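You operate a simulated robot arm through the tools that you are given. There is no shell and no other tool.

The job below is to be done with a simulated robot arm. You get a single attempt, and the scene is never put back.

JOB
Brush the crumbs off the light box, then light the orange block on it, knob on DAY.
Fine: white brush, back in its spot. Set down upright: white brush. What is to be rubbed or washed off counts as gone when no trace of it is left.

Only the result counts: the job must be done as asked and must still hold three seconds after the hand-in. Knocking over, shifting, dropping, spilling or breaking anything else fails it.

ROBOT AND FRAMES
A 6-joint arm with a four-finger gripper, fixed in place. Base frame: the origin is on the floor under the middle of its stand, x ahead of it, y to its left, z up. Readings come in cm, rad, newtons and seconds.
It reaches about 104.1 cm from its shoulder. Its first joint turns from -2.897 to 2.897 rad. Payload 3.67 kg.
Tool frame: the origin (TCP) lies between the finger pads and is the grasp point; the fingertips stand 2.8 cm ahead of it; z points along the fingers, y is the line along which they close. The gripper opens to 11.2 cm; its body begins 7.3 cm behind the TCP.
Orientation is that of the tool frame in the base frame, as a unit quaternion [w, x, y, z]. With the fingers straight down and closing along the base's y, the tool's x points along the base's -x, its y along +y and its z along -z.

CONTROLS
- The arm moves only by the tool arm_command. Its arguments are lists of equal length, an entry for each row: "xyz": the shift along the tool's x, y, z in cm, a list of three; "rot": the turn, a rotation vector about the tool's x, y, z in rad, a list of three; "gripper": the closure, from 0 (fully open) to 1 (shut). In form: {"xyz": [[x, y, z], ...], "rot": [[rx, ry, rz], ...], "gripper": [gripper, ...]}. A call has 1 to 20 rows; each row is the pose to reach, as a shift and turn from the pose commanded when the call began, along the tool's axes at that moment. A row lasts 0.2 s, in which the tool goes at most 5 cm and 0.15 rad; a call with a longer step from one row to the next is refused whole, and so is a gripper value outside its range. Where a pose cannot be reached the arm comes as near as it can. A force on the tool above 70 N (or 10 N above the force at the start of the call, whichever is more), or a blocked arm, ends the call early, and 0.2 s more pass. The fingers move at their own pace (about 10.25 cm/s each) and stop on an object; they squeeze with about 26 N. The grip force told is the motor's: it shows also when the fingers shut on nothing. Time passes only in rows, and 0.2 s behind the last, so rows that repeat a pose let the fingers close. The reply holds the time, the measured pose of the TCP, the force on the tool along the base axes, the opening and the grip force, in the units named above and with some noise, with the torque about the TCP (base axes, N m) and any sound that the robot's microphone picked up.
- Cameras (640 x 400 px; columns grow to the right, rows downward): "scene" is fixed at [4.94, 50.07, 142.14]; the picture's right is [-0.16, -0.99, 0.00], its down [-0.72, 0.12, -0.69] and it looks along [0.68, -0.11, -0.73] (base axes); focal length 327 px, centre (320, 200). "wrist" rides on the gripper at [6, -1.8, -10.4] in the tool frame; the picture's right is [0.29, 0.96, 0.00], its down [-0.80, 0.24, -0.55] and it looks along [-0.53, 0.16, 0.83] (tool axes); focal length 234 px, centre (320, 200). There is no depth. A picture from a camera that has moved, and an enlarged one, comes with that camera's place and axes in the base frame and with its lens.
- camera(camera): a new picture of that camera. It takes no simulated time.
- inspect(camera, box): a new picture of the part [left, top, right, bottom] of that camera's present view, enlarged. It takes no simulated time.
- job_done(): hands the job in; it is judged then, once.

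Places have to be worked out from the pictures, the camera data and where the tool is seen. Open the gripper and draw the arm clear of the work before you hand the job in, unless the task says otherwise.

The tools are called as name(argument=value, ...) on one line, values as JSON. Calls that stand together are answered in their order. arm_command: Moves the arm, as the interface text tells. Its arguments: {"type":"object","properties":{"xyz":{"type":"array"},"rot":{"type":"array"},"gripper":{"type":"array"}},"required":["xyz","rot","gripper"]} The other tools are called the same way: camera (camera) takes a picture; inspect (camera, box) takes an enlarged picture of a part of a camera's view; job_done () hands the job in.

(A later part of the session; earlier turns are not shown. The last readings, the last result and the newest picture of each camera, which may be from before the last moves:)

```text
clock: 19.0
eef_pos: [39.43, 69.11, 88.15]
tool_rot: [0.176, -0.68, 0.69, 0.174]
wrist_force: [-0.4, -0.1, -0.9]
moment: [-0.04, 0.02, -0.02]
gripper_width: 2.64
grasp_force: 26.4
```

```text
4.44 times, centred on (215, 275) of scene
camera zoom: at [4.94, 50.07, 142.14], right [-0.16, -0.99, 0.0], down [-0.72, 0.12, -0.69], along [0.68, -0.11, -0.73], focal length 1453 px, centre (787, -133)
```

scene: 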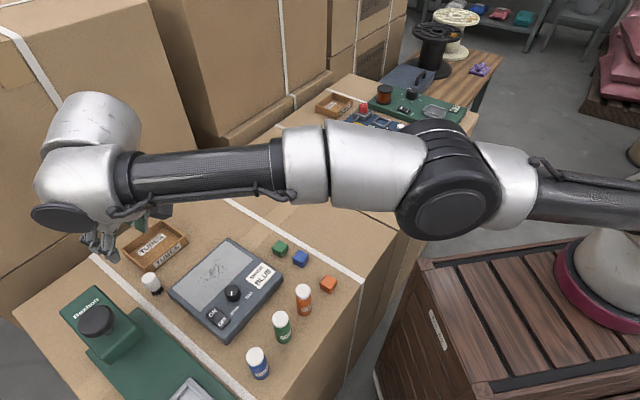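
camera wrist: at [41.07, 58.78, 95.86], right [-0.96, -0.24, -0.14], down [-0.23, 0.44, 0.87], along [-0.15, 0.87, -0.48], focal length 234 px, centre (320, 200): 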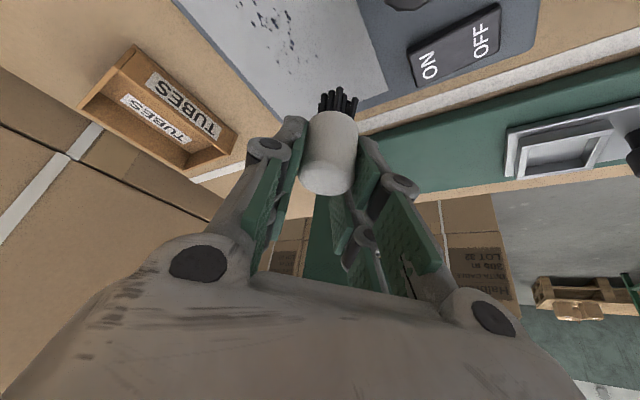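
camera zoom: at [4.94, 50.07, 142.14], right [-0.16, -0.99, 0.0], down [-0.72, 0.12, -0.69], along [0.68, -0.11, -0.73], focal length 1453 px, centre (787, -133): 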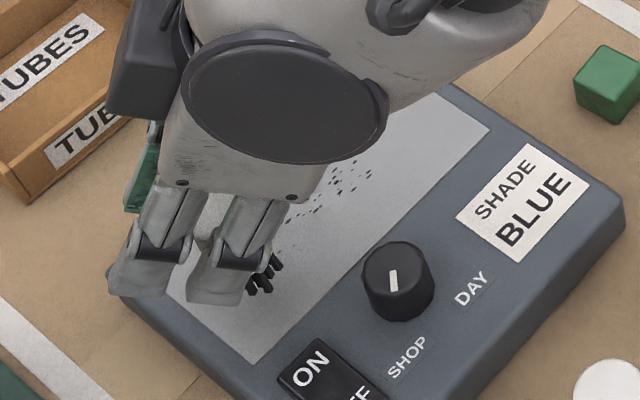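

There's no contact yet at TCP z 88.15. I'll continue down in about 0.25 cm steps.

arm_command(xyz=[[0.06, 0, 0.11], [0.12, 0, 0.22], [0.12, 0, 0.22]], rot=[[0, 0, 0], [0, 0, 0], [0, 0, 0]], gripper=[1, 1, 1])

arm_command(xyz=[[0.06, 0, 0.11], [0.12, 0, 0.22], [0.12, 0, 0.22]], rot=[[0, 0, 0], [0, 0, 0], [0, 0, 0]], gripper=[1, 1, 1])

inspect(camera="wrist", box=[250, 40, 410, 160])

```text
clock: 19.8
eef_pos: [39.56, 69.16, 87.88]
tool_rot: [0.176, -0.68, 0.691, 0.172]
wrist_force: [0.5, -0.5, 0.9]
moment: [0.03, -0.02, -0.04]
gripper_width: 2.63
grasp_force: 25.7
```

```text
clock: 20.6
eef_pos: [39.37, 68.93, 87.55]
tool_rot: [0.176, -0.679, 0.691, 0.173]
wrist_force: [0.1, 0.2, -0.4]
moment: [0.0, 0.01, -0.04]
gripper_width: 2.64
grasp_force: 26.2
```

```text
3.33 times, centred on (330, 100) of wrist
camera zoom: at [41.08, 58.71, 93.91], right [-0.96, -0.24, -0.14], down [-0.23, 0.44, 0.87], along [-0.15, 0.87, -0.48], focal length 781 px, centre (287, 533)
```

zoom: 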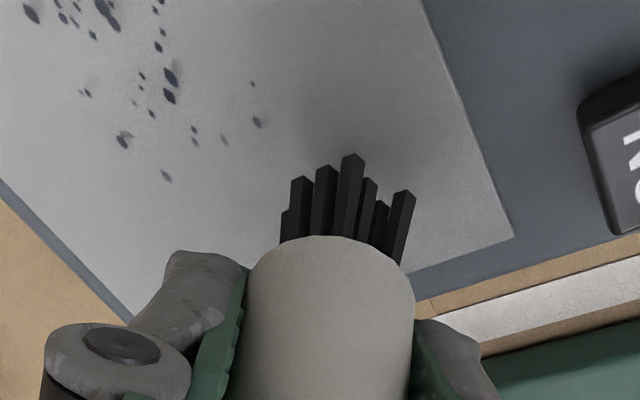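

Still no contact at z 87.6. I'll keep stepping down.

arm_command(xyz=[[0.06, 0, 0.11], [0.1, 0, 0.18], [0.1, 0, 0.18]], rot=[[0, 0, 0], [0, 0, 0], [0, 0, 0]], gripper=[1, 1, 1])

arm_command(xyz=[[0.06, 0, 0.11], [0.1, 0, 0.18], [0.1, 0, 0.18]], rot=[[0, 0, 0], [0, 0, 0], [0, 0, 0]], gripper=[1, 1, 1])

arm_command(xyz=[[0.06, 0, 0.11], [0.1, 0, 0.18], [0.1, 0, 0.18]], rot=[[0, 0, 0], [0, 0, 0], [0, 0, 0]], gripper=[1, 1, 1])

inspect(camera="wrist", box=[250, 40, 410, 160])

```text
clock: 21.4
eef_pos: [39.29, 69.12, 87.3]
tool_rot: [0.176, -0.68, 0.691, 0.173]
wrist_force: [-0.1, 1.2, -1.0]
moment: [0.0, 0.0, -0.02]
gripper_width: 2.62
grasp_force: 26.0
```

```text
clock: 22.2
eef_pos: [39.38, 68.99, 87.19]
tool_rot: [0.176, -0.68, 0.691, 0.172]
wrist_force: [0.6, -0.2, 0.2]
moment: [0.03, 0.02, 0.02]
gripper_width: 2.64
grasp_force: 25.7
```

```text
clock: 23.0
eef_pos: [39.59, 69.09, 87.03]
tool_rot: [0.176, -0.68, 0.69, 0.174]
wrist_force: [0.5, 0.2, -1.0]
moment: [0.01, -0.01, 0.01]
gripper_width: 2.63
grasp_force: 26.2
```

```text
3.33 times, centred on (330, 100) of wrist
camera zoom: at [41.09, 58.73, 93.29], right [-0.96, -0.24, -0.14], down [-0.23, 0.44, 0.87], along [-0.15, 0.87, -0.48], focal length 781 px, centre (287, 533)
```

zoom: 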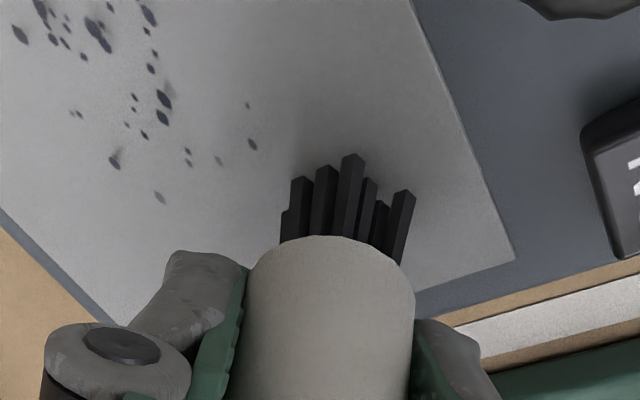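

Still a small gap by the shadow. I'll keep lowering carefully.

arm_command(xyz=[[0.06, 0, 0.11], [0.1, 0, 0.18], [0.1, 0, 0.18]], rot=[[0, 0, 0], [0, 0, 0], [0, 0, 0]], gripper=[1, 1, 1])

arm_command(xyz=[[0.06, 0, 0.11], [0.1, 0, 0.18], [0.1, 0, 0.18]], rot=[[0, 0, 0], [0, 0, 0], [0, 0, 0]], gripper=[1, 1, 1])

arm_command(xyz=[[0.06, 0, 0.11], [0.1, 0, 0.18], [0.1, 0, 0.18]], rot=[[0, 0, 0], [0, 0, 0], [0, 0, 0]], gripper=[1, 1, 1])

inspect(camera="wrist", box=[250, 40, 410, 160])

```text
clock: 23.8
eef_pos: [39.39, 69.03, 86.72]
tool_rot: [0.176, -0.679, 0.691, 0.173]
wrist_force: [-0.2, -0.6, -0.4]
moment: [0.02, 0.0, 0.02]
gripper_width: 2.66
grasp_force: 25.9
```

```text
clock: 24.6
eef_pos: [39.58, 69.14, 86.53]
tool_rot: [0.176, -0.68, 0.69, 0.173]
wrist_force: [0.5, 0.2, -0.3]
moment: [0.01, 0.01, -0.02]
gripper_width: 2.63
grasp_force: 25.8
```

```text
clock: 25.4
eef_pos: [39.45, 69.01, 86.29]
tool_rot: [0.177, -0.68, 0.69, 0.174]
wrist_force: [0.3, -0.4, 1.9]
moment: [-0.08, 0.0, -0.03]
gripper_width: 2.64
grasp_force: 26.5
```

```text
3.33 times, centred on (330, 100) of wrist
camera zoom: at [41.11, 58.73, 92.7], right [-0.96, -0.24, -0.14], down [-0.23, 0.44, 0.87], along [-0.15, 0.87, -0.48], focal length 781 px, centre (287, 533)
```

zoom: 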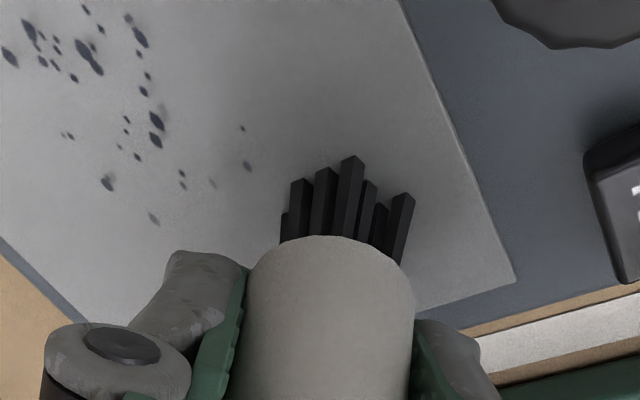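

Contact: force z≈1.9 N at TCP z≈86.4. I'll press about 0.08 cm more and make a first sweep 10 cm along the pane to see how the crumbs respond.

arm_command(xyz=[[0.04, 0, 0.07], [0.65, -0.72, -0.26], [1.26, -1.43, -0.6], [1.87, -2.15, -0.93], [2.48, -2.87, -1.27], [3.1, -3.59, -1.6], [3.71, -4.3, -1.94], [4.32, -5.02, -2.27], [4.93, -5.74, -2.61], [5.54, -6.45, -2.94], [6.15, -7.17, -3.28]], rot=[[0, 0, 0], [0, 0, 0], [0, 0, 0], [0, 0, 0], [0, 0, 0], [0, 0, 0], [0, 0, 0], [0, 0, 0], [0, 0, 0], [0, 0, 0], [0, 0, 0]], gripper=[1, 1, 1, 1, 1, 1, 1, 1, 1, 1, 1])

camera(camera="wrist")

inspect(camera="scene", box=[165, 230, 305, 330])

```text
clock: 27.8
eef_pos: [46.57, 61.93, 86.31]
tool_rot: [0.176, -0.68, 0.69, 0.174]
wrist_force: [-1.8, 1.8, 15.1]
moment: [0.0, 0.12, -0.03]
gripper_width: 2.63
grasp_force: 25.7
```

```text
taken
camera wrist: at [48.15, 51.6, 92.67], right [-0.96, -0.24, -0.14], down [-0.23, 0.44, 0.87], along [-0.15, 0.87, -0.48], focal length 234 px, centre (320, 200)
```

wrist: 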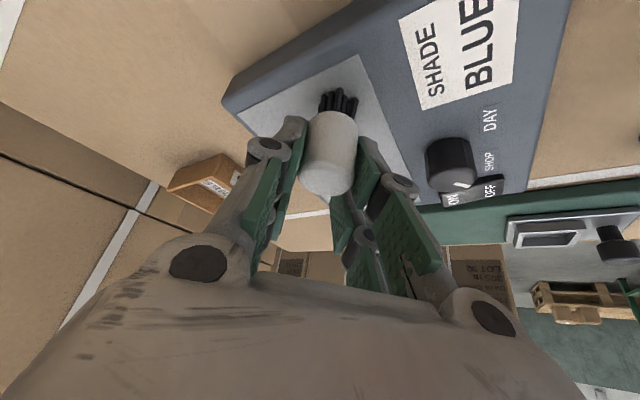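

```text
4.00 times, centred on (235, 280) of scene
camera zoom: at [4.94, 50.07, 142.14], right [-0.16, -0.99, 0.0], down [-0.72, 0.12, -0.69], along [0.68, -0.11, -0.73], focal length 1308 px, centre (660, -120)
```

zoom: 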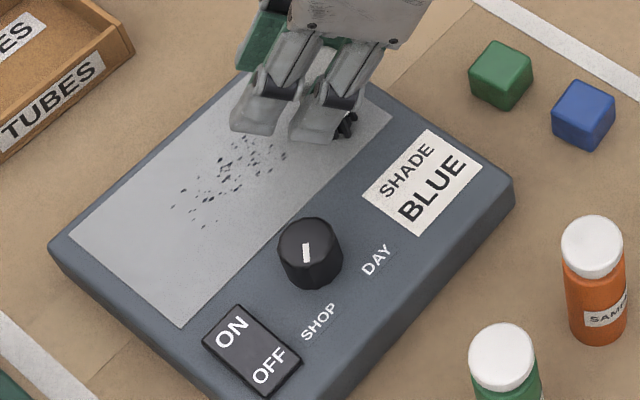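

The sweep stays in contact (about 15 N down) and the near row of specks looks thinner. I'll ease off slightly and do two more lanes, at e2≈−0.6 and +0.6.

arm_command(xyz=[[-0.784, -0.836, 0.359], [-1.463, -0.039, 0.731], [-2.142, 0.758, 1.103], [-2.821, 1.555, 1.475], [-3.5, 2.352, 1.847], [-4.179, 3.149, 2.219], [-4.858, 3.946, 2.591], [-5.537, 4.743, 2.963], [-6.216, 5.54, 3.335], [-6.895, 6.337, 3.707], [-7.65, 5.501, 4.119], [-6.971, 4.704, 3.747], [-6.292, 3.907, 3.375], [-5.613, 3.11, 3.003], [-4.934, 2.313, 2.631], [-4.255, 1.516, 2.259], [-3.576, 0.719, 1.887], [-2.897, -0.078, 1.515], [-2.218, -0.875, 1.143], [-1.539, -1.672, 0.771]], rot=[[0, 0, 0], [0, 0, 0], [0, 0, 0], [0, 0, 0], [0, 0, 0], [0, 0, 0], [0, 0, 0], [0, 0, 0], [0, 0, 0], [0, 0, 0], [0, 0, 0], [0, 0, 0], [0, 0, 0], [0, 0, 0], [0, 0, 0], [0, 0, 0], [0, 0, 0], [0, 0, 0], [0, 0, 0], [0, 0, 0]], gripper=[1, 1, 1, 1, 1, 1, 1, 1, 1, 1, 1, 1, 1, 1, 1, 1, 1, 1, 1, 1])

inspect(camera="wrist", box=[220, 40, 420, 200])

inspect(camera="scene", box=[165, 230, 305, 330])

```text
clock: 32.0
eef_pos: [48.23, 63.75, 86.37]
tool_rot: [0.176, -0.68, 0.69, 0.174]
wrist_force: [1.2, -0.8, -1.3]
moment: [-0.03, -0.02, -0.02]
gripper_width: 2.65
grasp_force: 26.0
```

```text
2.50 times, centred on (320, 120) of wrist
camera zoom: at [49.82, 53.37, 92.68], right [-0.96, -0.24, -0.14], down [-0.23, 0.44, 0.87], along [-0.15, 0.87, -0.48], focal length 585 px, centre (320, 400)
```

zoom: 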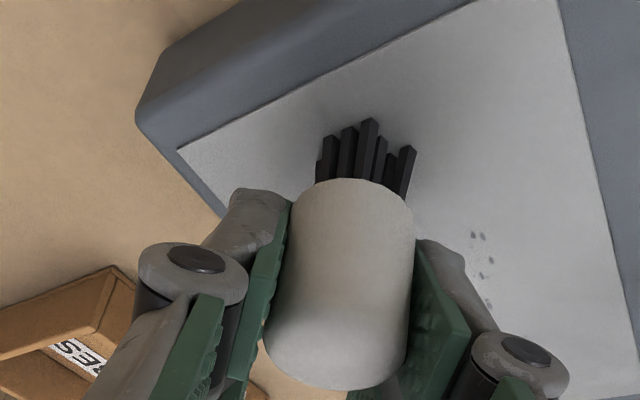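

```text
4.00 times, centred on (235, 280) of scene
camera zoom: at [4.94, 50.07, 142.14], right [-0.16, -0.99, 0.0], down [-0.72, 0.12, -0.69], along [0.68, -0.11, -0.73], focal length 1308 px, centre (660, -120)
```

zoom: 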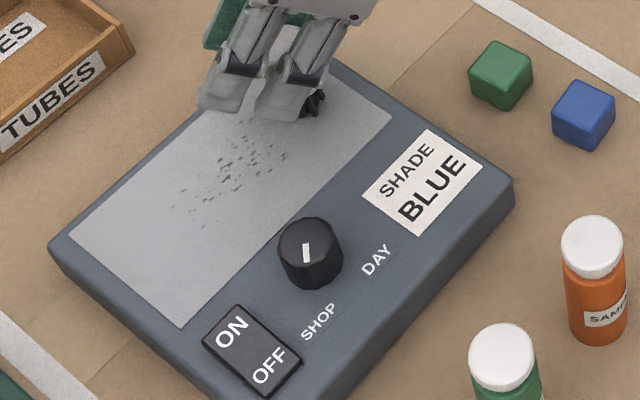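

The crumbs are fading with rubbing. Contact seems lost at the end of this lane, so I'll press slightly down again and read the force before doing the outer lanes.

arm_command(xyz=[[0.03, 0, 0.05], [0.03, 0, 0.05]], rot=[[0, 0, 0], [0, 0, 0]], gripper=[1, 1])

arm_command(xyz=[[0.03, 0, 0.05], [0.03, 0, 0.05]], rot=[[0, 0, 0], [0, 0, 0]], gripper=[1, 1])

```text
clock: 32.6
eef_pos: [48.24, 63.82, 86.35]
tool_rot: [0.176, -0.68, 0.69, 0.175]
wrist_force: [-0.4, -1.2, 3.3]
moment: [-0.08, 0.04, -0.02]
gripper_width: 2.64
grasp_force: 26.3
```

```text
clock: 33.2
eef_pos: [48.22, 63.82, 86.41]
tool_rot: [0.176, -0.68, 0.69, 0.174]
wrist_force: [-0.6, -1.5, 10.8]
moment: [-0.21, 0.04, 0.02]
gripper_width: 2.64
grasp_force: 25.5
```

Contact is now about 11 N. I'll sweep the outer lanes at e2≈1.8 and 2.7.

arm_command(xyz=[[-0.755, -0.836, 0.412], [-1.434, -0.039, 0.784], [-2.113, 0.758, 1.156], [-2.792, 1.555, 1.528], [-3.471, 2.352, 1.9], [-4.15, 3.149, 2.272], [-4.829, 3.946, 2.644], [-5.508, 4.743, 3.016], [-6.187, 5.54, 3.388], [-6.866, 6.337, 3.76], [-7.432, 5.71, 4.069], [-6.753, 4.913, 3.697], [-6.074, 4.116, 3.325], [-5.395, 3.319, 2.953], [-4.716, 2.522, 2.581], [-4.037, 1.725, 2.209], [-3.358, 0.928, 1.837], [-2.679, 0.131, 1.465], [-2.0, -0.666, 1.093], [-1.321, -1.463, 0.721]], rot=[[0, 0, 0], [0, 0, 0], [0, 0, 0], [0, 0, 0], [0, 0, 0], [0, 0, 0], [0, 0, 0], [0, 0, 0], [0, 0, 0], [0, 0, 0], [0, 0, 0], [0, 0, 0], [0, 0, 0], [0, 0, 0], [0, 0, 0], [0, 0, 0], [0, 0, 0], [0, 0, 0], [0, 0, 0], [0, 0, 0]], gripper=[1, 1, 1, 1, 1, 1, 1, 1, 1, 1, 1, 1, 1, 1, 1, 1, 1, 1, 1, 1])

inspect(camera="wrist", box=[220, 40, 420, 200])

inspect(camera="scene", box=[165, 230, 305, 330])

```text
clock: 37.4
eef_pos: [49.69, 65.15, 86.26]
tool_rot: [0.176, -0.68, 0.69, 0.174]
wrist_force: [-2.8, 4.2, 17.7]
moment: [0.06, 0.08, -0.02]
gripper_width: 2.62
grasp_force: 26.3
```

```text
2.50 times, centred on (320, 120) of wrist
camera zoom: at [51.29, 54.83, 92.58], right [-0.96, -0.24, -0.14], down [-0.23, 0.44, 0.87], along [-0.15, 0.87, -0.48], focal length 585 px, centre (320, 400)
```

zoom: 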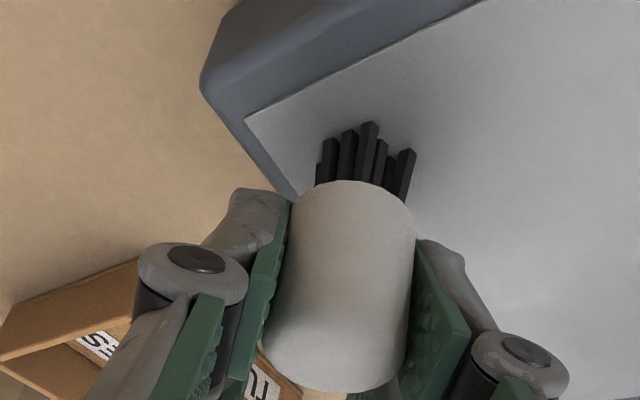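

```text
4.00 times, centred on (235, 280) of scene
camera zoom: at [4.94, 50.07, 142.14], right [-0.16, -0.99, 0.0], down [-0.72, 0.12, -0.69], along [0.68, -0.11, -0.73], focal length 1308 px, centre (660, -120)
```

zoom: 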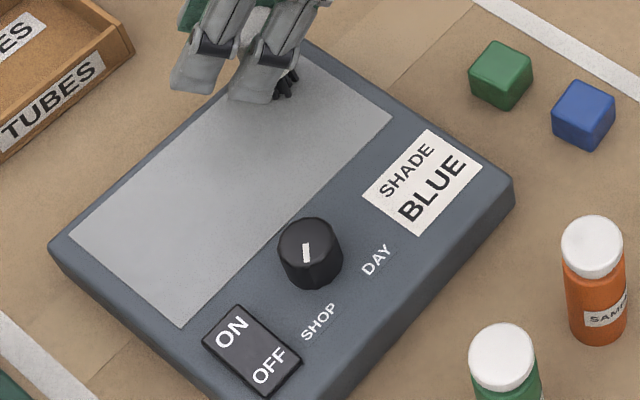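

The pane looks clean. I'll lift the brush and inspect the pane closely for any remaining trace.

arm_command(xyz=[[-0.48, 0, -0.88], [-1.2, 0, -2.2], [-2.4, 0, -4.39], [-2.4, 0, -4.39]], rot=[[0, 0, 0], [0, 0, 0], [0, 0, 0], [0, 0, 0]], gripper=[1, 1, 1, 1])

inspect(camera="wrist", box=[260, 0, 460, 125])

inspect(camera="scene", box=[175, 235, 275, 315])

camera(camera="scene")

```text
clock: 38.4
eef_pos: [49.6, 65.18, 91.4]
tool_rot: [0.176, -0.68, 0.691, 0.174]
wrist_force: [0.1, -0.8, -0.3]
moment: [-0.04, -0.01, 0.04]
gripper_width: 2.64
grasp_force: 25.7
```

```text
3.20 times, centred on (360, 62) of wrist
camera zoom: at [51.34, 54.85, 97.56], right [-0.96, -0.24, -0.14], down [-0.23, 0.44, 0.87], along [-0.15, 0.87, -0.48], focal length 749 px, centre (192, 640)
```

zoom: 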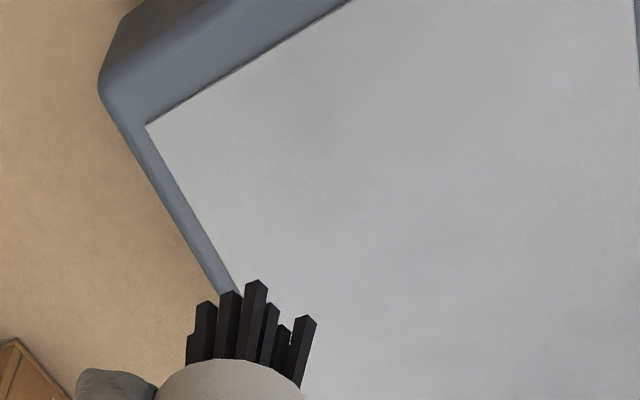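

```text
5.00 times, centred on (225, 275) of scene
camera zoom: at [4.94, 50.07, 142.14], right [-0.16, -0.99, 0.0], down [-0.72, 0.12, -0.69], along [0.68, -0.11, -0.73], focal length 1635 px, centre (795, -175)
```

zoom: 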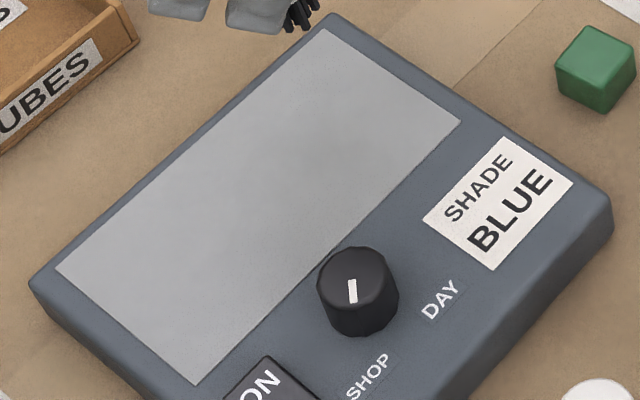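

```text
taken
```

scene: 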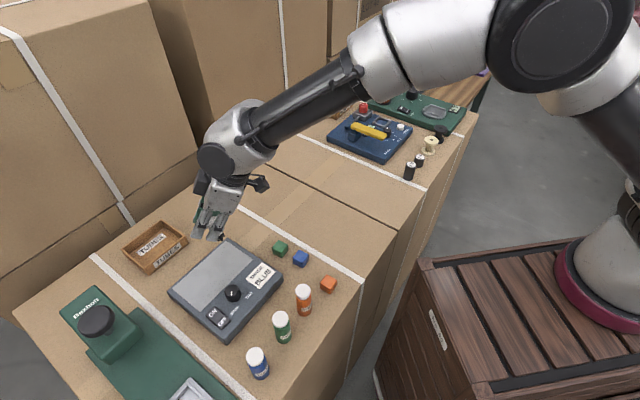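

To be sure there's no faint residue, I'm zooming further into the former crumb area.

inspect(camera="wrist", box=[310, 0, 470, 100])

inspect(camera="scene", box=[195, 250, 255, 295])

```text
4.00 times, centred on (390, 50) of wrist
camera zoom: at [51.34, 54.85, 97.56], right [-0.96, -0.24, -0.14], down [-0.23, 0.44, 0.87], along [-0.15, 0.87, -0.48], focal length 937 px, centre (40, 800)
```

zoom: 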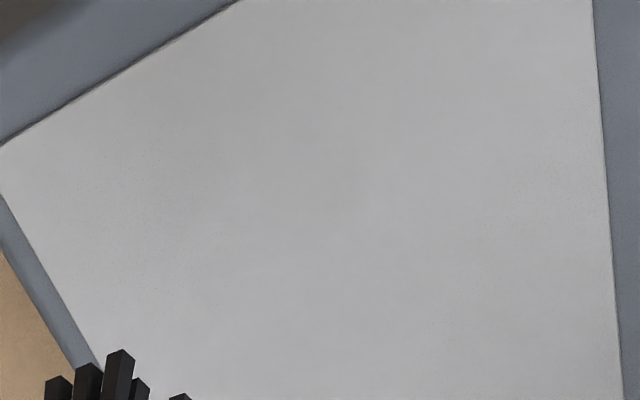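

```text
8.89 times, centred on (225, 272) of scene
camera zoom: at [4.94, 50.07, 142.14], right [-0.16, -0.99, 0.0], down [-0.72, 0.12, -0.69], along [0.68, -0.11, -0.73], focal length 2906 px, centre (1164, -444)
```

zoom: 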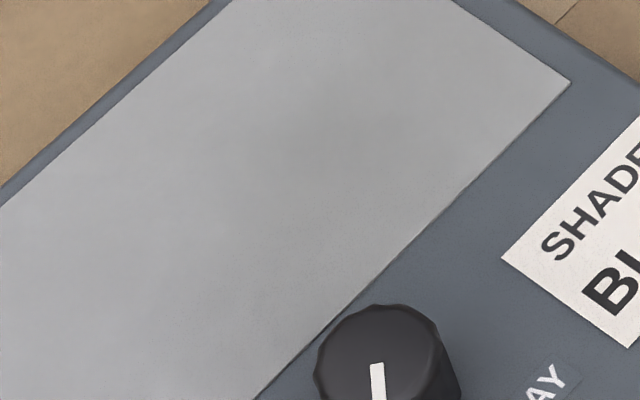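

It looks clean, but for certainty I'll make a few more light rubbing lanes across the same area before returning the brush.

arm_command(xyz=[[0.944, 1.045, -0.515], [2.118, 1.045, 1.634], [3.053, 1.045, 3.344], [3.245, 1.045, 3.695], [3.307, 1.045, 3.809], [2.619, 1.852, 4.186], [1.931, 2.659, 4.563], [1.243, 3.466, 4.94], [0.555, 4.273, 5.317], [-0.133, 5.08, 5.694], [-0.821, 5.887, 6.071], [-1.509, 6.694, 6.448], [-2.197, 7.501, 6.825], [-1.442, 8.337, 6.413]], rot=[[0, 0, 0], [0, 0, 0], [0, 0, 0], [0, 0, 0], [0, 0, 0], [0, 0, 0], [0, 0, 0], [0, 0, 0], [0, 0, 0], [0, 0, 0], [0, 0, 0], [0, 0, 0], [0, 0, 0], [0, 0, 0]], gripper=[1, 1, 1, 1, 1, 1, 1, 1, 1, 1, 1, 1, 1, 1])

```text
clock: 41.4
eef_pos: [41.44, 69.61, 86.26]
tool_rot: [0.176, -0.68, 0.69, 0.174]
wrist_force: [0.7, 0.3, 1.6]
moment: [-0.01, -0.04, 0.03]
gripper_width: 2.65
grasp_force: 26.0
```

Contact is light (1.6 N). I'll press 0.07 cm more, run the middle and near lanes, and then lift.

arm_command(xyz=[[0.034, 0, 0.061], [0.722, -0.807, -0.316], [1.41, -1.614, -0.693], [2.098, -2.421, -1.07], [2.786, -3.228, -1.447], [3.474, -4.035, -1.824], [4.162, -4.842, -2.201], [4.85, -5.649, -2.578], [5.538, -6.456, -2.955], [6.293, -5.62, -3.367], [5.605, -4.813, -2.99], [4.917, -4.006, -2.613], [4.229, -3.199, -2.236], [3.541, -2.392, -1.859], [2.853, -1.585, -1.482], [2.165, -0.778, -1.105], [1.477, 0.029, -0.728], [0.789, 0.836, -0.351], [0.07, 0.837, -1.67], [-0.649, 0.838, -2.98]], rot=[[0, 0, 0], [0, 0, 0], [0, 0, 0], [0, 0, 0], [0, 0, 0], [0, 0, 0], [0, 0, 0], [0, 0, 0], [0, 0, 0], [0, 0, 0], [0, 0, 0], [0, 0, 0], [0, 0, 0], [0, 0, 0], [0, 0, 0], [0, 0, 0], [0, 0, 0], [0, 0, 0], [0, 0, 0], [0, 0, 0]], gripper=[1, 1, 1, 1, 1, 1, 1, 1, 1, 1, 1, 1, 1, 1, 1, 1, 1, 1, 1, 1])

inspect(camera="wrist", box=[200, 60, 460, 260])

inspect(camera="scene", box=[165, 230, 305, 330])

```text
clock: 45.6
eef_pos: [40.51, 68.86, 89.38]
tool_rot: [0.175, -0.68, 0.69, 0.174]
wrist_force: [0.2, 0.6, -0.1]
moment: [0.03, 0.04, 0.0]
gripper_width: 2.66
grasp_force: 25.9
```

```text
2.00 times, centred on (330, 160) of wrist
camera zoom: at [42.15, 58.48, 95.58], right [-0.96, -0.24, -0.14], down [-0.23, 0.44, 0.87], along [-0.15, 0.87, -0.48], focal length 468 px, centre (300, 280)
```

zoom: 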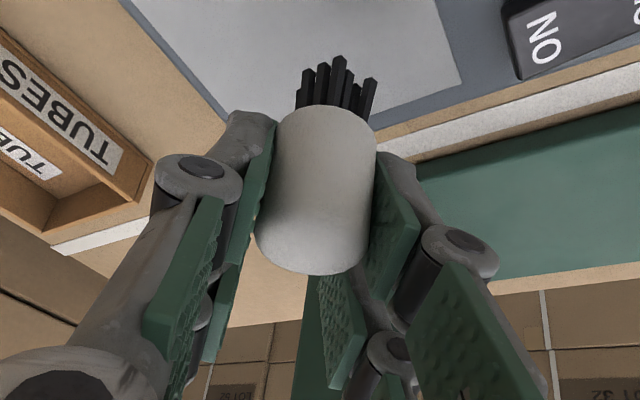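

```text
4.00 times, centred on (235, 280) of scene
camera zoom: at [4.94, 50.07, 142.14], right [-0.16, -0.99, 0.0], down [-0.72, 0.12, -0.69], along [0.68, -0.11, -0.73], focal length 1308 px, centre (660, -120)
```

zoom: 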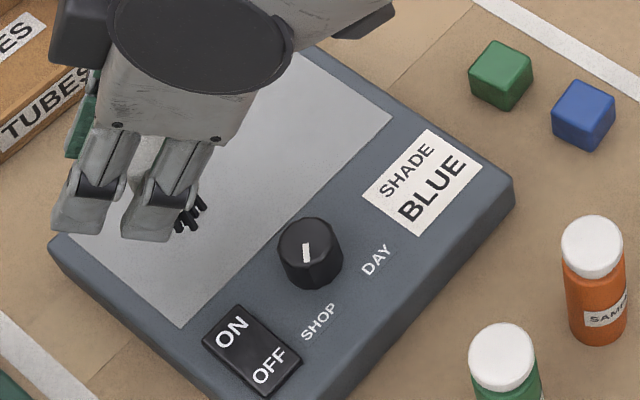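

The pane is spotless, and the brush is still upright in the fingers (it slid up about 0.1 cm). I'll carry it back along the exact reverse shift to 1 cm above its original spot.

arm_command(xyz=[[-1.9, -0.6, 1.0], [-3.8, -1.2, 2.0], [-5.7, -1.8, 3.05], [-7.6, -2.4, 4.1], [-9.455, -3.005, 5.083], [-8.9, -3.007, 6.1], [-8.3, -3.008, 7.2], [-7.7, -3.01, 8.3], [-7.058, -3.01, 9.468], [-7.058, -3.01, 9.468]], rot=[[0, 0, 0], [0, 0, 0], [0, 0, 0], [0, 0, 0], [0, 0, 0], [0, 0, 0], [0, 0, 0], [0, 0, 0], [0, 0, 0], [0, 0, 0]], gripper=[1, 1, 1, 1, 1, 1, 1, 1, 1, 1])

inspect(camera="wrist", box=[200, 60, 460, 260])

```text
clock: 47.8
eef_pos: [43.65, 79.63, 84.33]
tool_rot: [0.177, -0.68, 0.69, 0.174]
wrist_force: [-0.5, -0.9, -0.5]
moment: [0.02, 0.0, 0.04]
gripper_width: 2.67
grasp_force: 26.1
```

```text
2.00 times, centred on (330, 160) of wrist
camera zoom: at [45.36, 69.19, 90.66], right [-0.96, -0.24, -0.14], down [-0.23, 0.44, 0.87], along [-0.15, 0.87, -0.48], focal length 468 px, centre (300, 280)
```

zoom: 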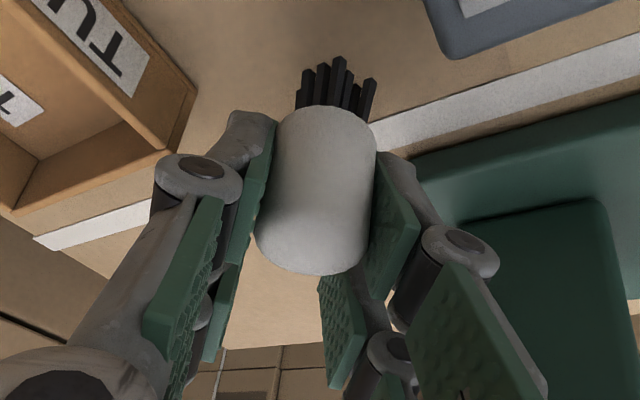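

I'm 1 cm above the original spot. I'll lower in small steps and watch for table contact.

arm_command(xyz=[[0.17, 0, 0.31], [0.336, 0, 0.614], [0.336, 0, 0.614]], rot=[[0, 0, 0], [0, 0, 0], [0, 0, 0]], gripper=[1, 1, 1])

arm_command(xyz=[[0.048, 0, 0.088], [0.096, 0, 0.175], [0.096, 0, 0.175]], rot=[[0, 0, 0], [0, 0, 0], [0, 0, 0]], gripper=[1, 1, 1])

arm_command(xyz=[[0.048, 0, 0.088], [0.072, 0, 0.132], [0.072, 0, 0.132]], rot=[[0, 0, 0], [0, 0, 0], [0, 0, 0]], gripper=[1, 1, 1])

```text
clock: 48.6
eef_pos: [43.56, 79.56, 83.62]
tool_rot: [0.177, -0.68, 0.69, 0.174]
wrist_force: [0.6, -0.4, -0.9]
moment: [-0.01, 0.01, 0.0]
gripper_width: 2.64
grasp_force: 26.4
```

```text
clock: 49.4
eef_pos: [43.68, 79.56, 83.49]
tool_rot: [0.176, -0.68, 0.69, 0.174]
wrist_force: [-0.9, 0.3, -1.1]
moment: [0.03, -0.01, 0.02]
gripper_width: 2.64
grasp_force: 26.0
```

```text
clock: 50.2
eef_pos: [43.69, 79.43, 83.18]
tool_rot: [0.176, -0.68, 0.69, 0.173]
wrist_force: [-0.2, -0.9, 0.3]
moment: [-0.01, 0.02, 0.01]
gripper_width: 2.63
grasp_force: 25.9
```

Not quite in contact yet. Two more small steps.

arm_command(xyz=[[0.024, 0, 0.044], [0.038, 0, 0.07], [0.038, 0, 0.07]], rot=[[0, 0, 0], [0, 0, 0], [0, 0, 0]], gripper=[1, 1, 1])

arm_command(xyz=[[0.024, 0, 0.044], [0.024, 0, 0.044]], rot=[[0, 0, 0], [0, 0, 0]], gripper=[1, 1])

inspect(camera="wrist", box=[200, 60, 460, 260])

```text
clock: 51.0
eef_pos: [43.71, 79.49, 83.25]
tool_rot: [0.176, -0.68, 0.691, 0.173]
wrist_force: [-1.0, -0.2, -1.0]
moment: [0.05, -0.02, -0.05]
gripper_width: 2.63
grasp_force: 26.0
```

```text
clock: 51.6
eef_pos: [43.67, 79.5, 83.22]
tool_rot: [0.176, -0.68, 0.69, 0.174]
wrist_force: [0.0, -0.1, 0.9]
moment: [-0.01, -0.01, 0.05]
gripper_width: 2.62
grasp_force: 25.8
```

```text
2.00 times, centred on (330, 160) of wrist
camera zoom: at [45.36, 69.13, 89.5], right [-0.96, -0.24, -0.14], down [-0.23, 0.44, 0.87], along [-0.15, 0.87, -0.48], focal length 468 px, centre (300, 280)
```

zoom: 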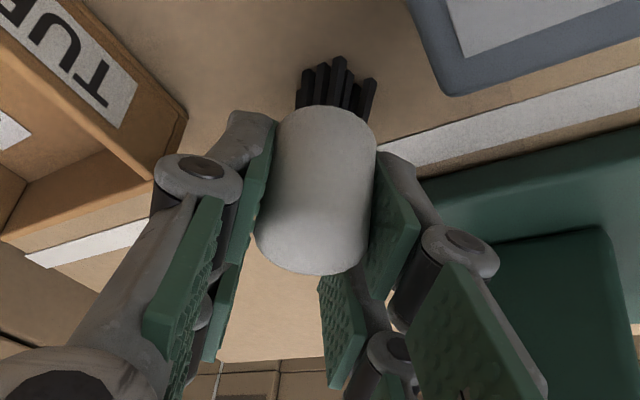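

Force is ambiguous (0.9 N). I'll step down a touch more until contact is clear.

arm_command(xyz=[[0.024, 0, 0.044], [0.024, 0, 0.044]], rot=[[0, 0, 0], [0, 0, 0]], gripper=[1, 1])

arm_command(xyz=[[0.024, 0, 0.044], [0.024, 0, 0.044]], rot=[[0, 0, 0], [0, 0, 0]], gripper=[1, 1])

```text
clock: 52.2
eef_pos: [43.67, 79.56, 83.27]
tool_rot: [0.177, -0.679, 0.69, 0.174]
wrist_force: [-1.4, -0.4, 6.8]
moment: [-0.13, 0.04, -0.02]
gripper_width: 2.62
grasp_force: 25.6
```

```text
clock: 52.8
eef_pos: [43.59, 79.51, 83.28]
tool_rot: [0.177, -0.679, 0.69, 0.175]
wrist_force: [-2.9, -0.7, 12.4]
moment: [-0.15, 0.09, 0.02]
gripper_width: 2.65
grasp_force: 26.4
```

The brush is firmly on the table. I'll relieve the pressure slightly and open the fingers gently to the same narrow opening.

arm_command(xyz=[[-0.034, 0, -0.061], [-0.034, 0, -0.061], [-0.034, 0, -0.061], [-0.034, 0, -0.061], [-0.034, 0, -0.061]], rot=[[0, 0, 0], [0, 0, 0], [0, 0, 0], [0, 0, 0], [0, 0, 0]], gripper=[1, 0.74, 0.7, 0.64, 0.59])

inspect(camera="wrist", box=[200, 60, 460, 260])

inspect(camera="scene", box=[60, 200, 220, 340])

```text
clock: 54.0
eef_pos: [43.74, 79.56, 83.13]
tool_rot: [0.176, -0.679, 0.691, 0.173]
wrist_force: [0.8, -0.2, -0.4]
moment: [0.0, -0.01, 0.01]
gripper_width: 4.59
grasp_force: 0.1
```

```text
2.00 times, centred on (330, 160) of wrist
camera zoom: at [45.41, 69.13, 89.44], right [-0.96, -0.24, -0.14], down [-0.23, 0.44, 0.87], along [-0.15, 0.87, -0.48], focal length 468 px, centre (300, 280)
```

zoom: 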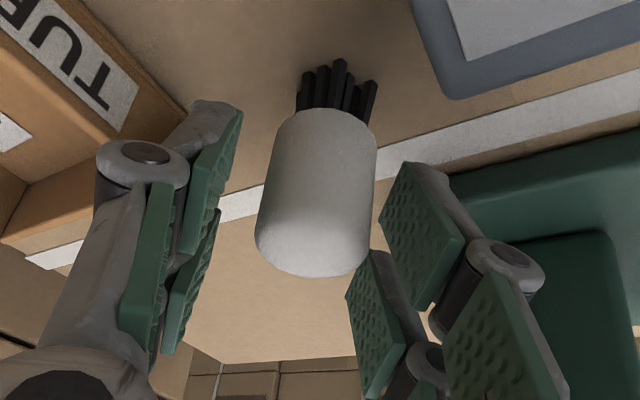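

```text
2.86 times, centred on (140, 270) of scene
camera zoom: at [4.94, 50.07, 142.14], right [-0.16, -0.99, 0.0], down [-0.72, 0.12, -0.69], along [0.68, -0.11, -0.73], focal length 934 px, centre (834, 0)
```

zoom: 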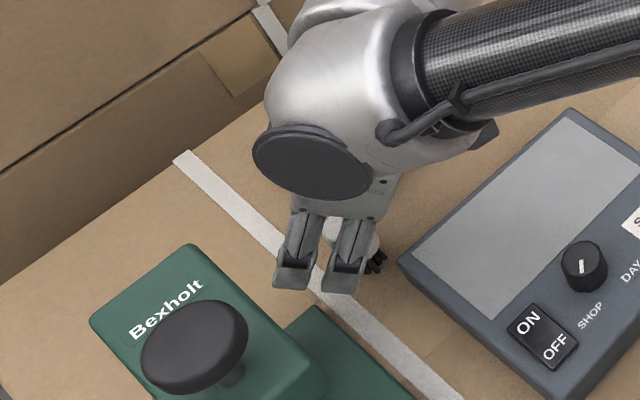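

The brush stands upright in its spot and the fingers are clear on both sides. I'll retreat straight up 9 cm.

arm_command(xyz=[[-0.5, 0, -0.9], [-1.2, 0, -2.2], [-2.4, 0, -4.4], [-4.3, 0, -7.9], [-4.3, 0, -7.9]], rot=[[0, 0, 0], [0, 0, 0], [0, 0, 0], [0, 0, 0], [0, 0, 0]], gripper=[0.59, 0.59, 0.59, 0.59, 0.59])

inspect(camera="wrist", box=[240, 0, 440, 125])

inspect(camera="scene", box=[110, 215, 270, 340])

```text
clock: 55.2
eef_pos: [43.77, 79.56, 92.22]
tool_rot: [0.175, -0.68, 0.69, 0.175]
wrist_force: [1.1, 0.3, 0.0]
moment: [-0.02, 0.02, 0.02]
gripper_width: 4.62
grasp_force: 0.0
```

```text
3.20 times, centred on (340, 62) of wrist
camera zoom: at [45.41, 69.16, 98.43], right [-0.96, -0.24, -0.14], down [-0.23, 0.44, 0.87], along [-0.15, 0.87, -0.48], focal length 749 px, centre (256, 640)
```

zoom: 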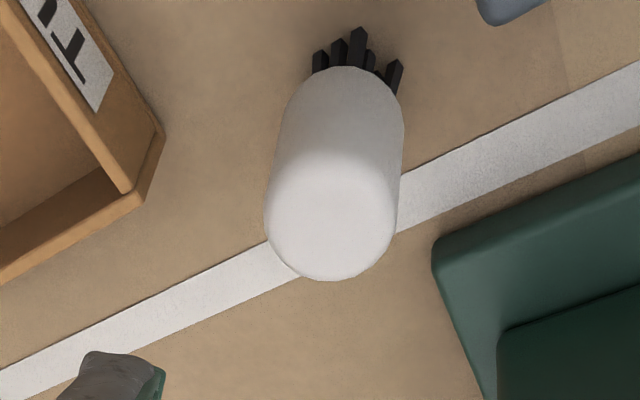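

```text
3.20 times, centred on (190, 278) of scene
camera zoom: at [4.94, 50.07, 142.14], right [-0.16, -0.99, 0.0], down [-0.72, 0.12, -0.69], along [0.68, -0.11, -0.73], focal length 1046 px, centre (736, -48)
```

zoom: 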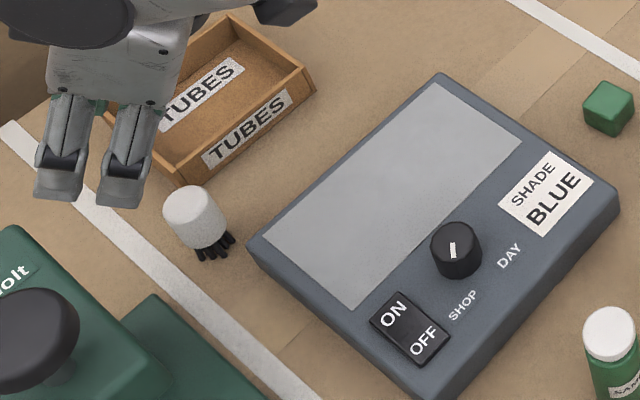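

The brush is upright at its original pixel location (152, 284). Next I'll back away inward and un-tilt the gripper to straight down, heading toward the knob.

arm_command(xyz=[[1.57, 0.57, -1.31], [3.14, 1.14, -2.63], [4.71, 1.71, -3.94], [6.28, 2.28, -5.26], [7.85, 2.85, -6.57], [7.85, 2.85, -6.57]], rot=[[0, 0.1, 0], [0, 0.2, 0], [0, 0.3, 0], [0, 0.4, 0], [0, 0.5, 0], [0, 0.5, 0]], gripper=[0.59, 0.59, 0.59, 0.59, 0.59, 0.59])

camera(camera="wrist")

camera(camera="scene")

```text
clock: 56.6
eef_pos: [40.65, 69.46, 94.15]
tool_rot: [-0.001, -0.702, 0.712, 0.0]
wrist_force: [-0.2, 1.0, -0.5]
moment: [0.01, 0.0, 0.06]
gripper_width: 4.59
grasp_force: 0.0
```

```text
taken
camera wrist: at [42.4, 63.32, 104.57], right [-0.96, -0.27, 0.0], down [-0.23, 0.8, 0.55], along [-0.15, 0.53, -0.83], focal length 234 px, centre (320, 200)
```

wrist: 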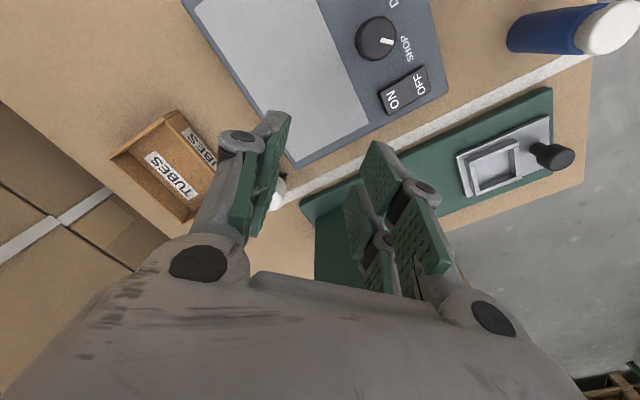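

```text
taken
```

scene: 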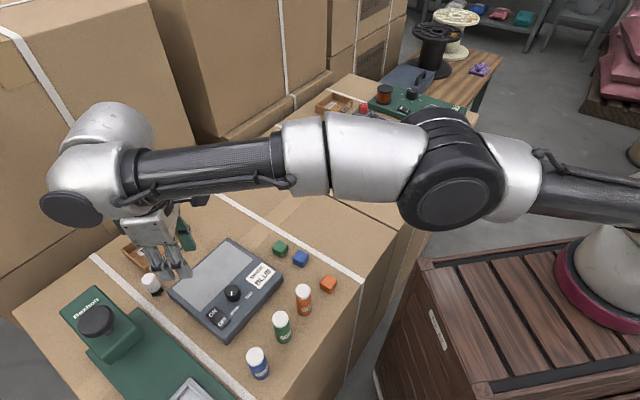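

The gripper is straight down. I'll move it above the knob to get a close look at the knob and rocker heights.

arm_command(xyz=[[2.5, 0.75, 0.5], [5.0, 1.5, 1.0], [7.69, 2.24, 2.15], [7.69, 2.24, 2.15]], rot=[[0, 0, 0], [0, 0, 0], [0, 0, 0], [0, 0, 0]], gripper=[0.59, 0.59, 0.59, 0.59])

camera(camera="wrist")

inspect(camera="wrist", box=[220, 60, 440, 220])

```text
clock: 57.6
eef_pos: [38.36, 61.71, 91.93]
tool_rot: [0.0, -0.702, 0.712, 0.001]
wrist_force: [-0.1, -0.4, -0.1]
moment: [-0.02, -0.01, 0.02]
gripper_width: 4.59
grasp_force: 0.0
```

```text
taken
camera wrist: at [40.07, 55.67, 102.35], right [-0.96, -0.27, 0.0], down [-0.23, 0.8, 0.55], along [-0.15, 0.53, -0.83], focal length 234 px, centre (320, 200)
```

wrist: 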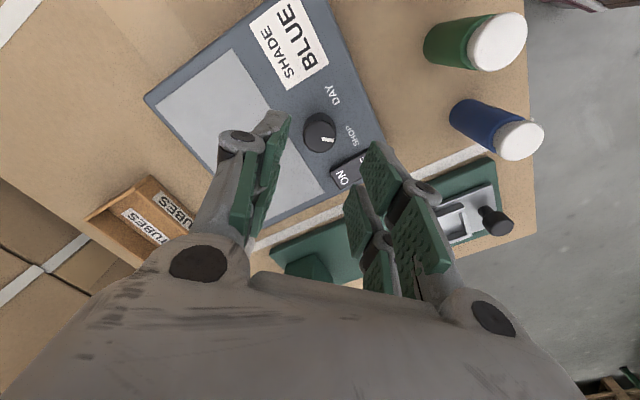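

```text
2.50 times, centred on (330, 140) of wrist
camera zoom: at [40.07, 55.67, 102.35], right [-0.96, -0.27, 0.0], down [-0.23, 0.8, 0.55], along [-0.15, 0.53, -0.83], focal length 585 px, centre (295, 350)
```

zoom: 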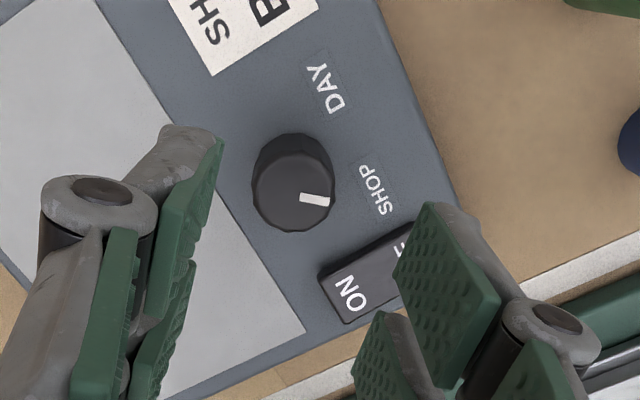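

The knob is at (38.4, 61.85), pointer at about 180° (SHOP), and DAY is at about 268°. A 90° CCW turn with the gripper's x-side facing the switch is the safest sweep, so I'll test in the air whether the wrist can yaw to 180°.

arm_command(xyz=[[0, 0, 0], [0, 0, 0], [0, 0, 0], [0, 0, 0], [0, 0, 0], [0, 0, 0], [0, 0, 0], [0, 0, 0], [0, 0, 0], [0, 0, 0], [0, 0, 0], [0, 0, 0]], rot=[[0, 0, -0.14], [0, 0, -0.28], [0, 0, -0.42], [0, 0, -0.56], [0, 0, -0.7], [0, 0, -0.84], [0, 0, -0.98], [0, 0, -1.12], [0, 0, -1.26], [0, 0, -1.4], [0, 0, -1.54], [0, 0, -1.54]], gripper=[0.59, 0.59, 0.59, 0.59, 0.59, 0.59, 0.59, 0.59, 0.59, 0.59, 0.59, 0.59])

camera(camera="wrist")

inspect(camera="wrist", box=[220, 60, 440, 220])

```text
clock: 60.2
eef_pos: [38.37, 61.99, 91.98]
tool_rot: [0.001, 1.0, -0.022, 0.0]
wrist_force: [-0.4, -0.8, -0.4]
moment: [0.01, 0.02, -0.01]
gripper_width: 4.59
grasp_force: 0.0
```

```text
taken
camera wrist: at [44.47, 63.25, 102.44], right [0.25, -0.97, 0.0], down [-0.81, -0.2, 0.55], along [-0.54, -0.14, -0.83], focal length 234 px, centre (320, 200)
```

wrist: 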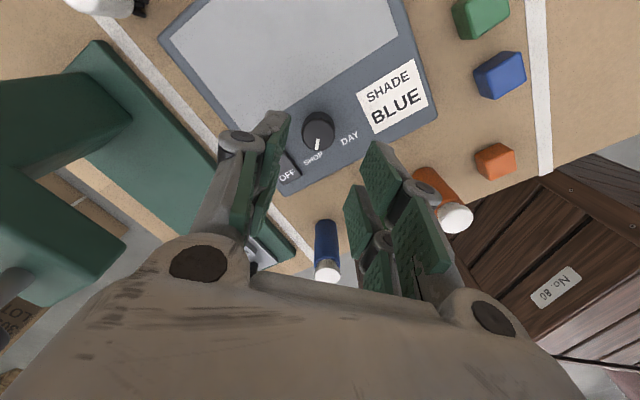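

```text
2.50 times, centred on (330, 140) of wrist
camera zoom: at [44.47, 63.25, 102.44], right [0.25, -0.97, 0.0], down [-0.81, -0.2, 0.55], along [-0.54, -0.14, -0.83], focal length 585 px, centre (295, 350)
```

zoom: 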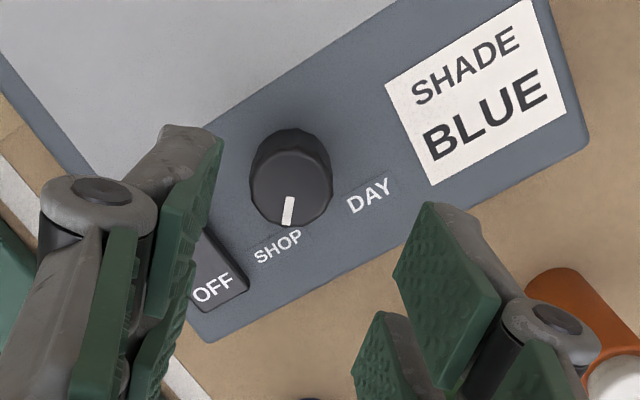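

Yaw to 177° works. The switch edge is only about 3.6 cm from the knob axis, so I'll keep the fingertips above the rocker and turn from yaw 90° to 180°. I'm rotating back to 90° and lowering to z 88 over the knob.

arm_command(xyz=[[0, 0, 0], [0, 0, 0], [0, 0, 0], [0, 0, 0], [0, 0, 0], [0, 0, 0], [0, 0, 0], [0, 0, 1], [0, 0, 2], [0, 0, 3], [0, 0, 4], [0, 0, 4]], rot=[[0, 0, 0.14], [0, 0, 0.28], [0, 0, 0.42], [0, 0, 0.56], [0, 0, 0.7], [0, 0, 0.84], [0, 0, 0.98], [0, 0, 1.12], [0, 0, 1.26], [0, 0, 1.4], [0, 0, 1.53], [0, 0, 1.53]], gripper=[0.59, 0.59, 0.59, 0.59, 0.59, 0.59, 0.59, 0.59, 0.59, 0.59, 0.59, 0.59])

camera(camera="wrist")

inspect(camera="wrist", box=[220, 90, 440, 250])

inspect(camera="scene", box=[165, 210, 305, 330])

```text
clock: 62.8
eef_pos: [38.4, 61.85, 87.91]
tool_rot: [-0.001, -0.704, 0.71, 0.0]
wrist_force: [0.3, 0.6, -0.6]
moment: [0.0, 0.0, 0.01]
gripper_width: 4.63
grasp_force: 0.0
```

```text
taken
camera wrist: at [40.21, 55.71, 98.41], right [-0.96, -0.28, 0.0], down [-0.23, 0.8, 0.55], along [-0.16, 0.53, -0.83], focal length 234 px, centre (320, 200)
```

wrist: 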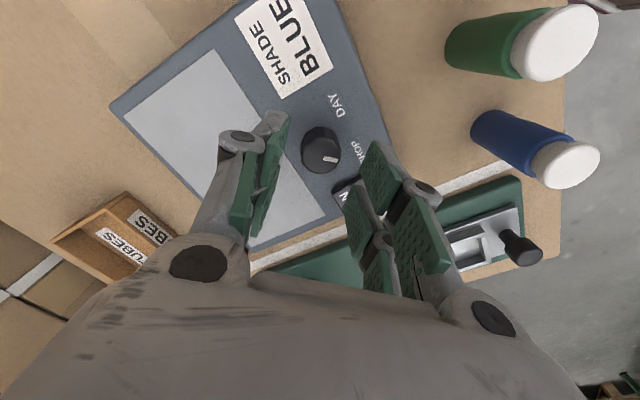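

```text
2.50 times, centred on (330, 170) of wrist
camera zoom: at [40.21, 55.71, 98.41], right [-0.96, -0.28, 0.0], down [-0.23, 0.8, 0.55], along [-0.16, 0.53, -0.83], focal length 585 px, centre (295, 275)
```

zoom: 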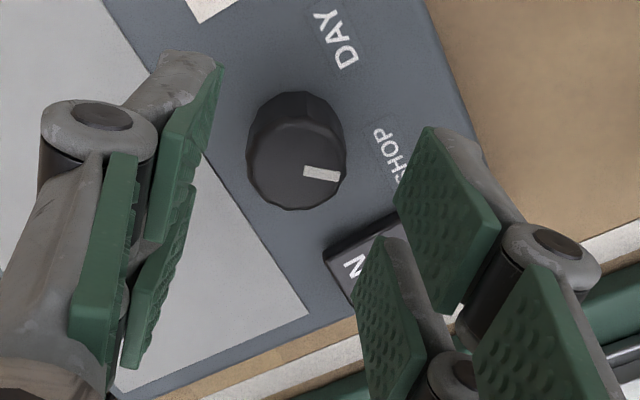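

```text
3.33 times, centred on (235, 270) of scene
camera zoom: at [4.94, 50.07, 142.14], right [-0.16, -0.99, 0.0], down [-0.72, 0.12, -0.69], along [0.68, -0.11, -0.73], focal length 1090 px, centre (603, -33)
```

zoom: 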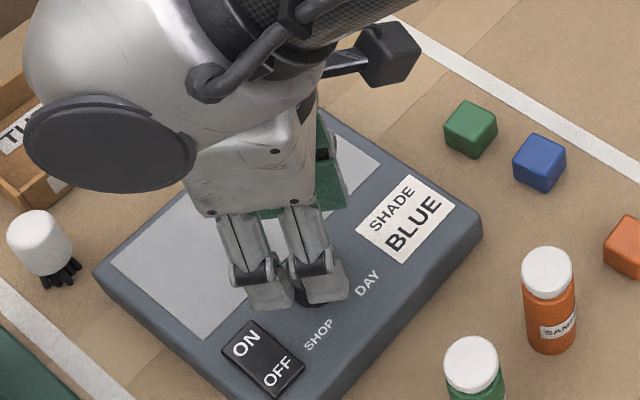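

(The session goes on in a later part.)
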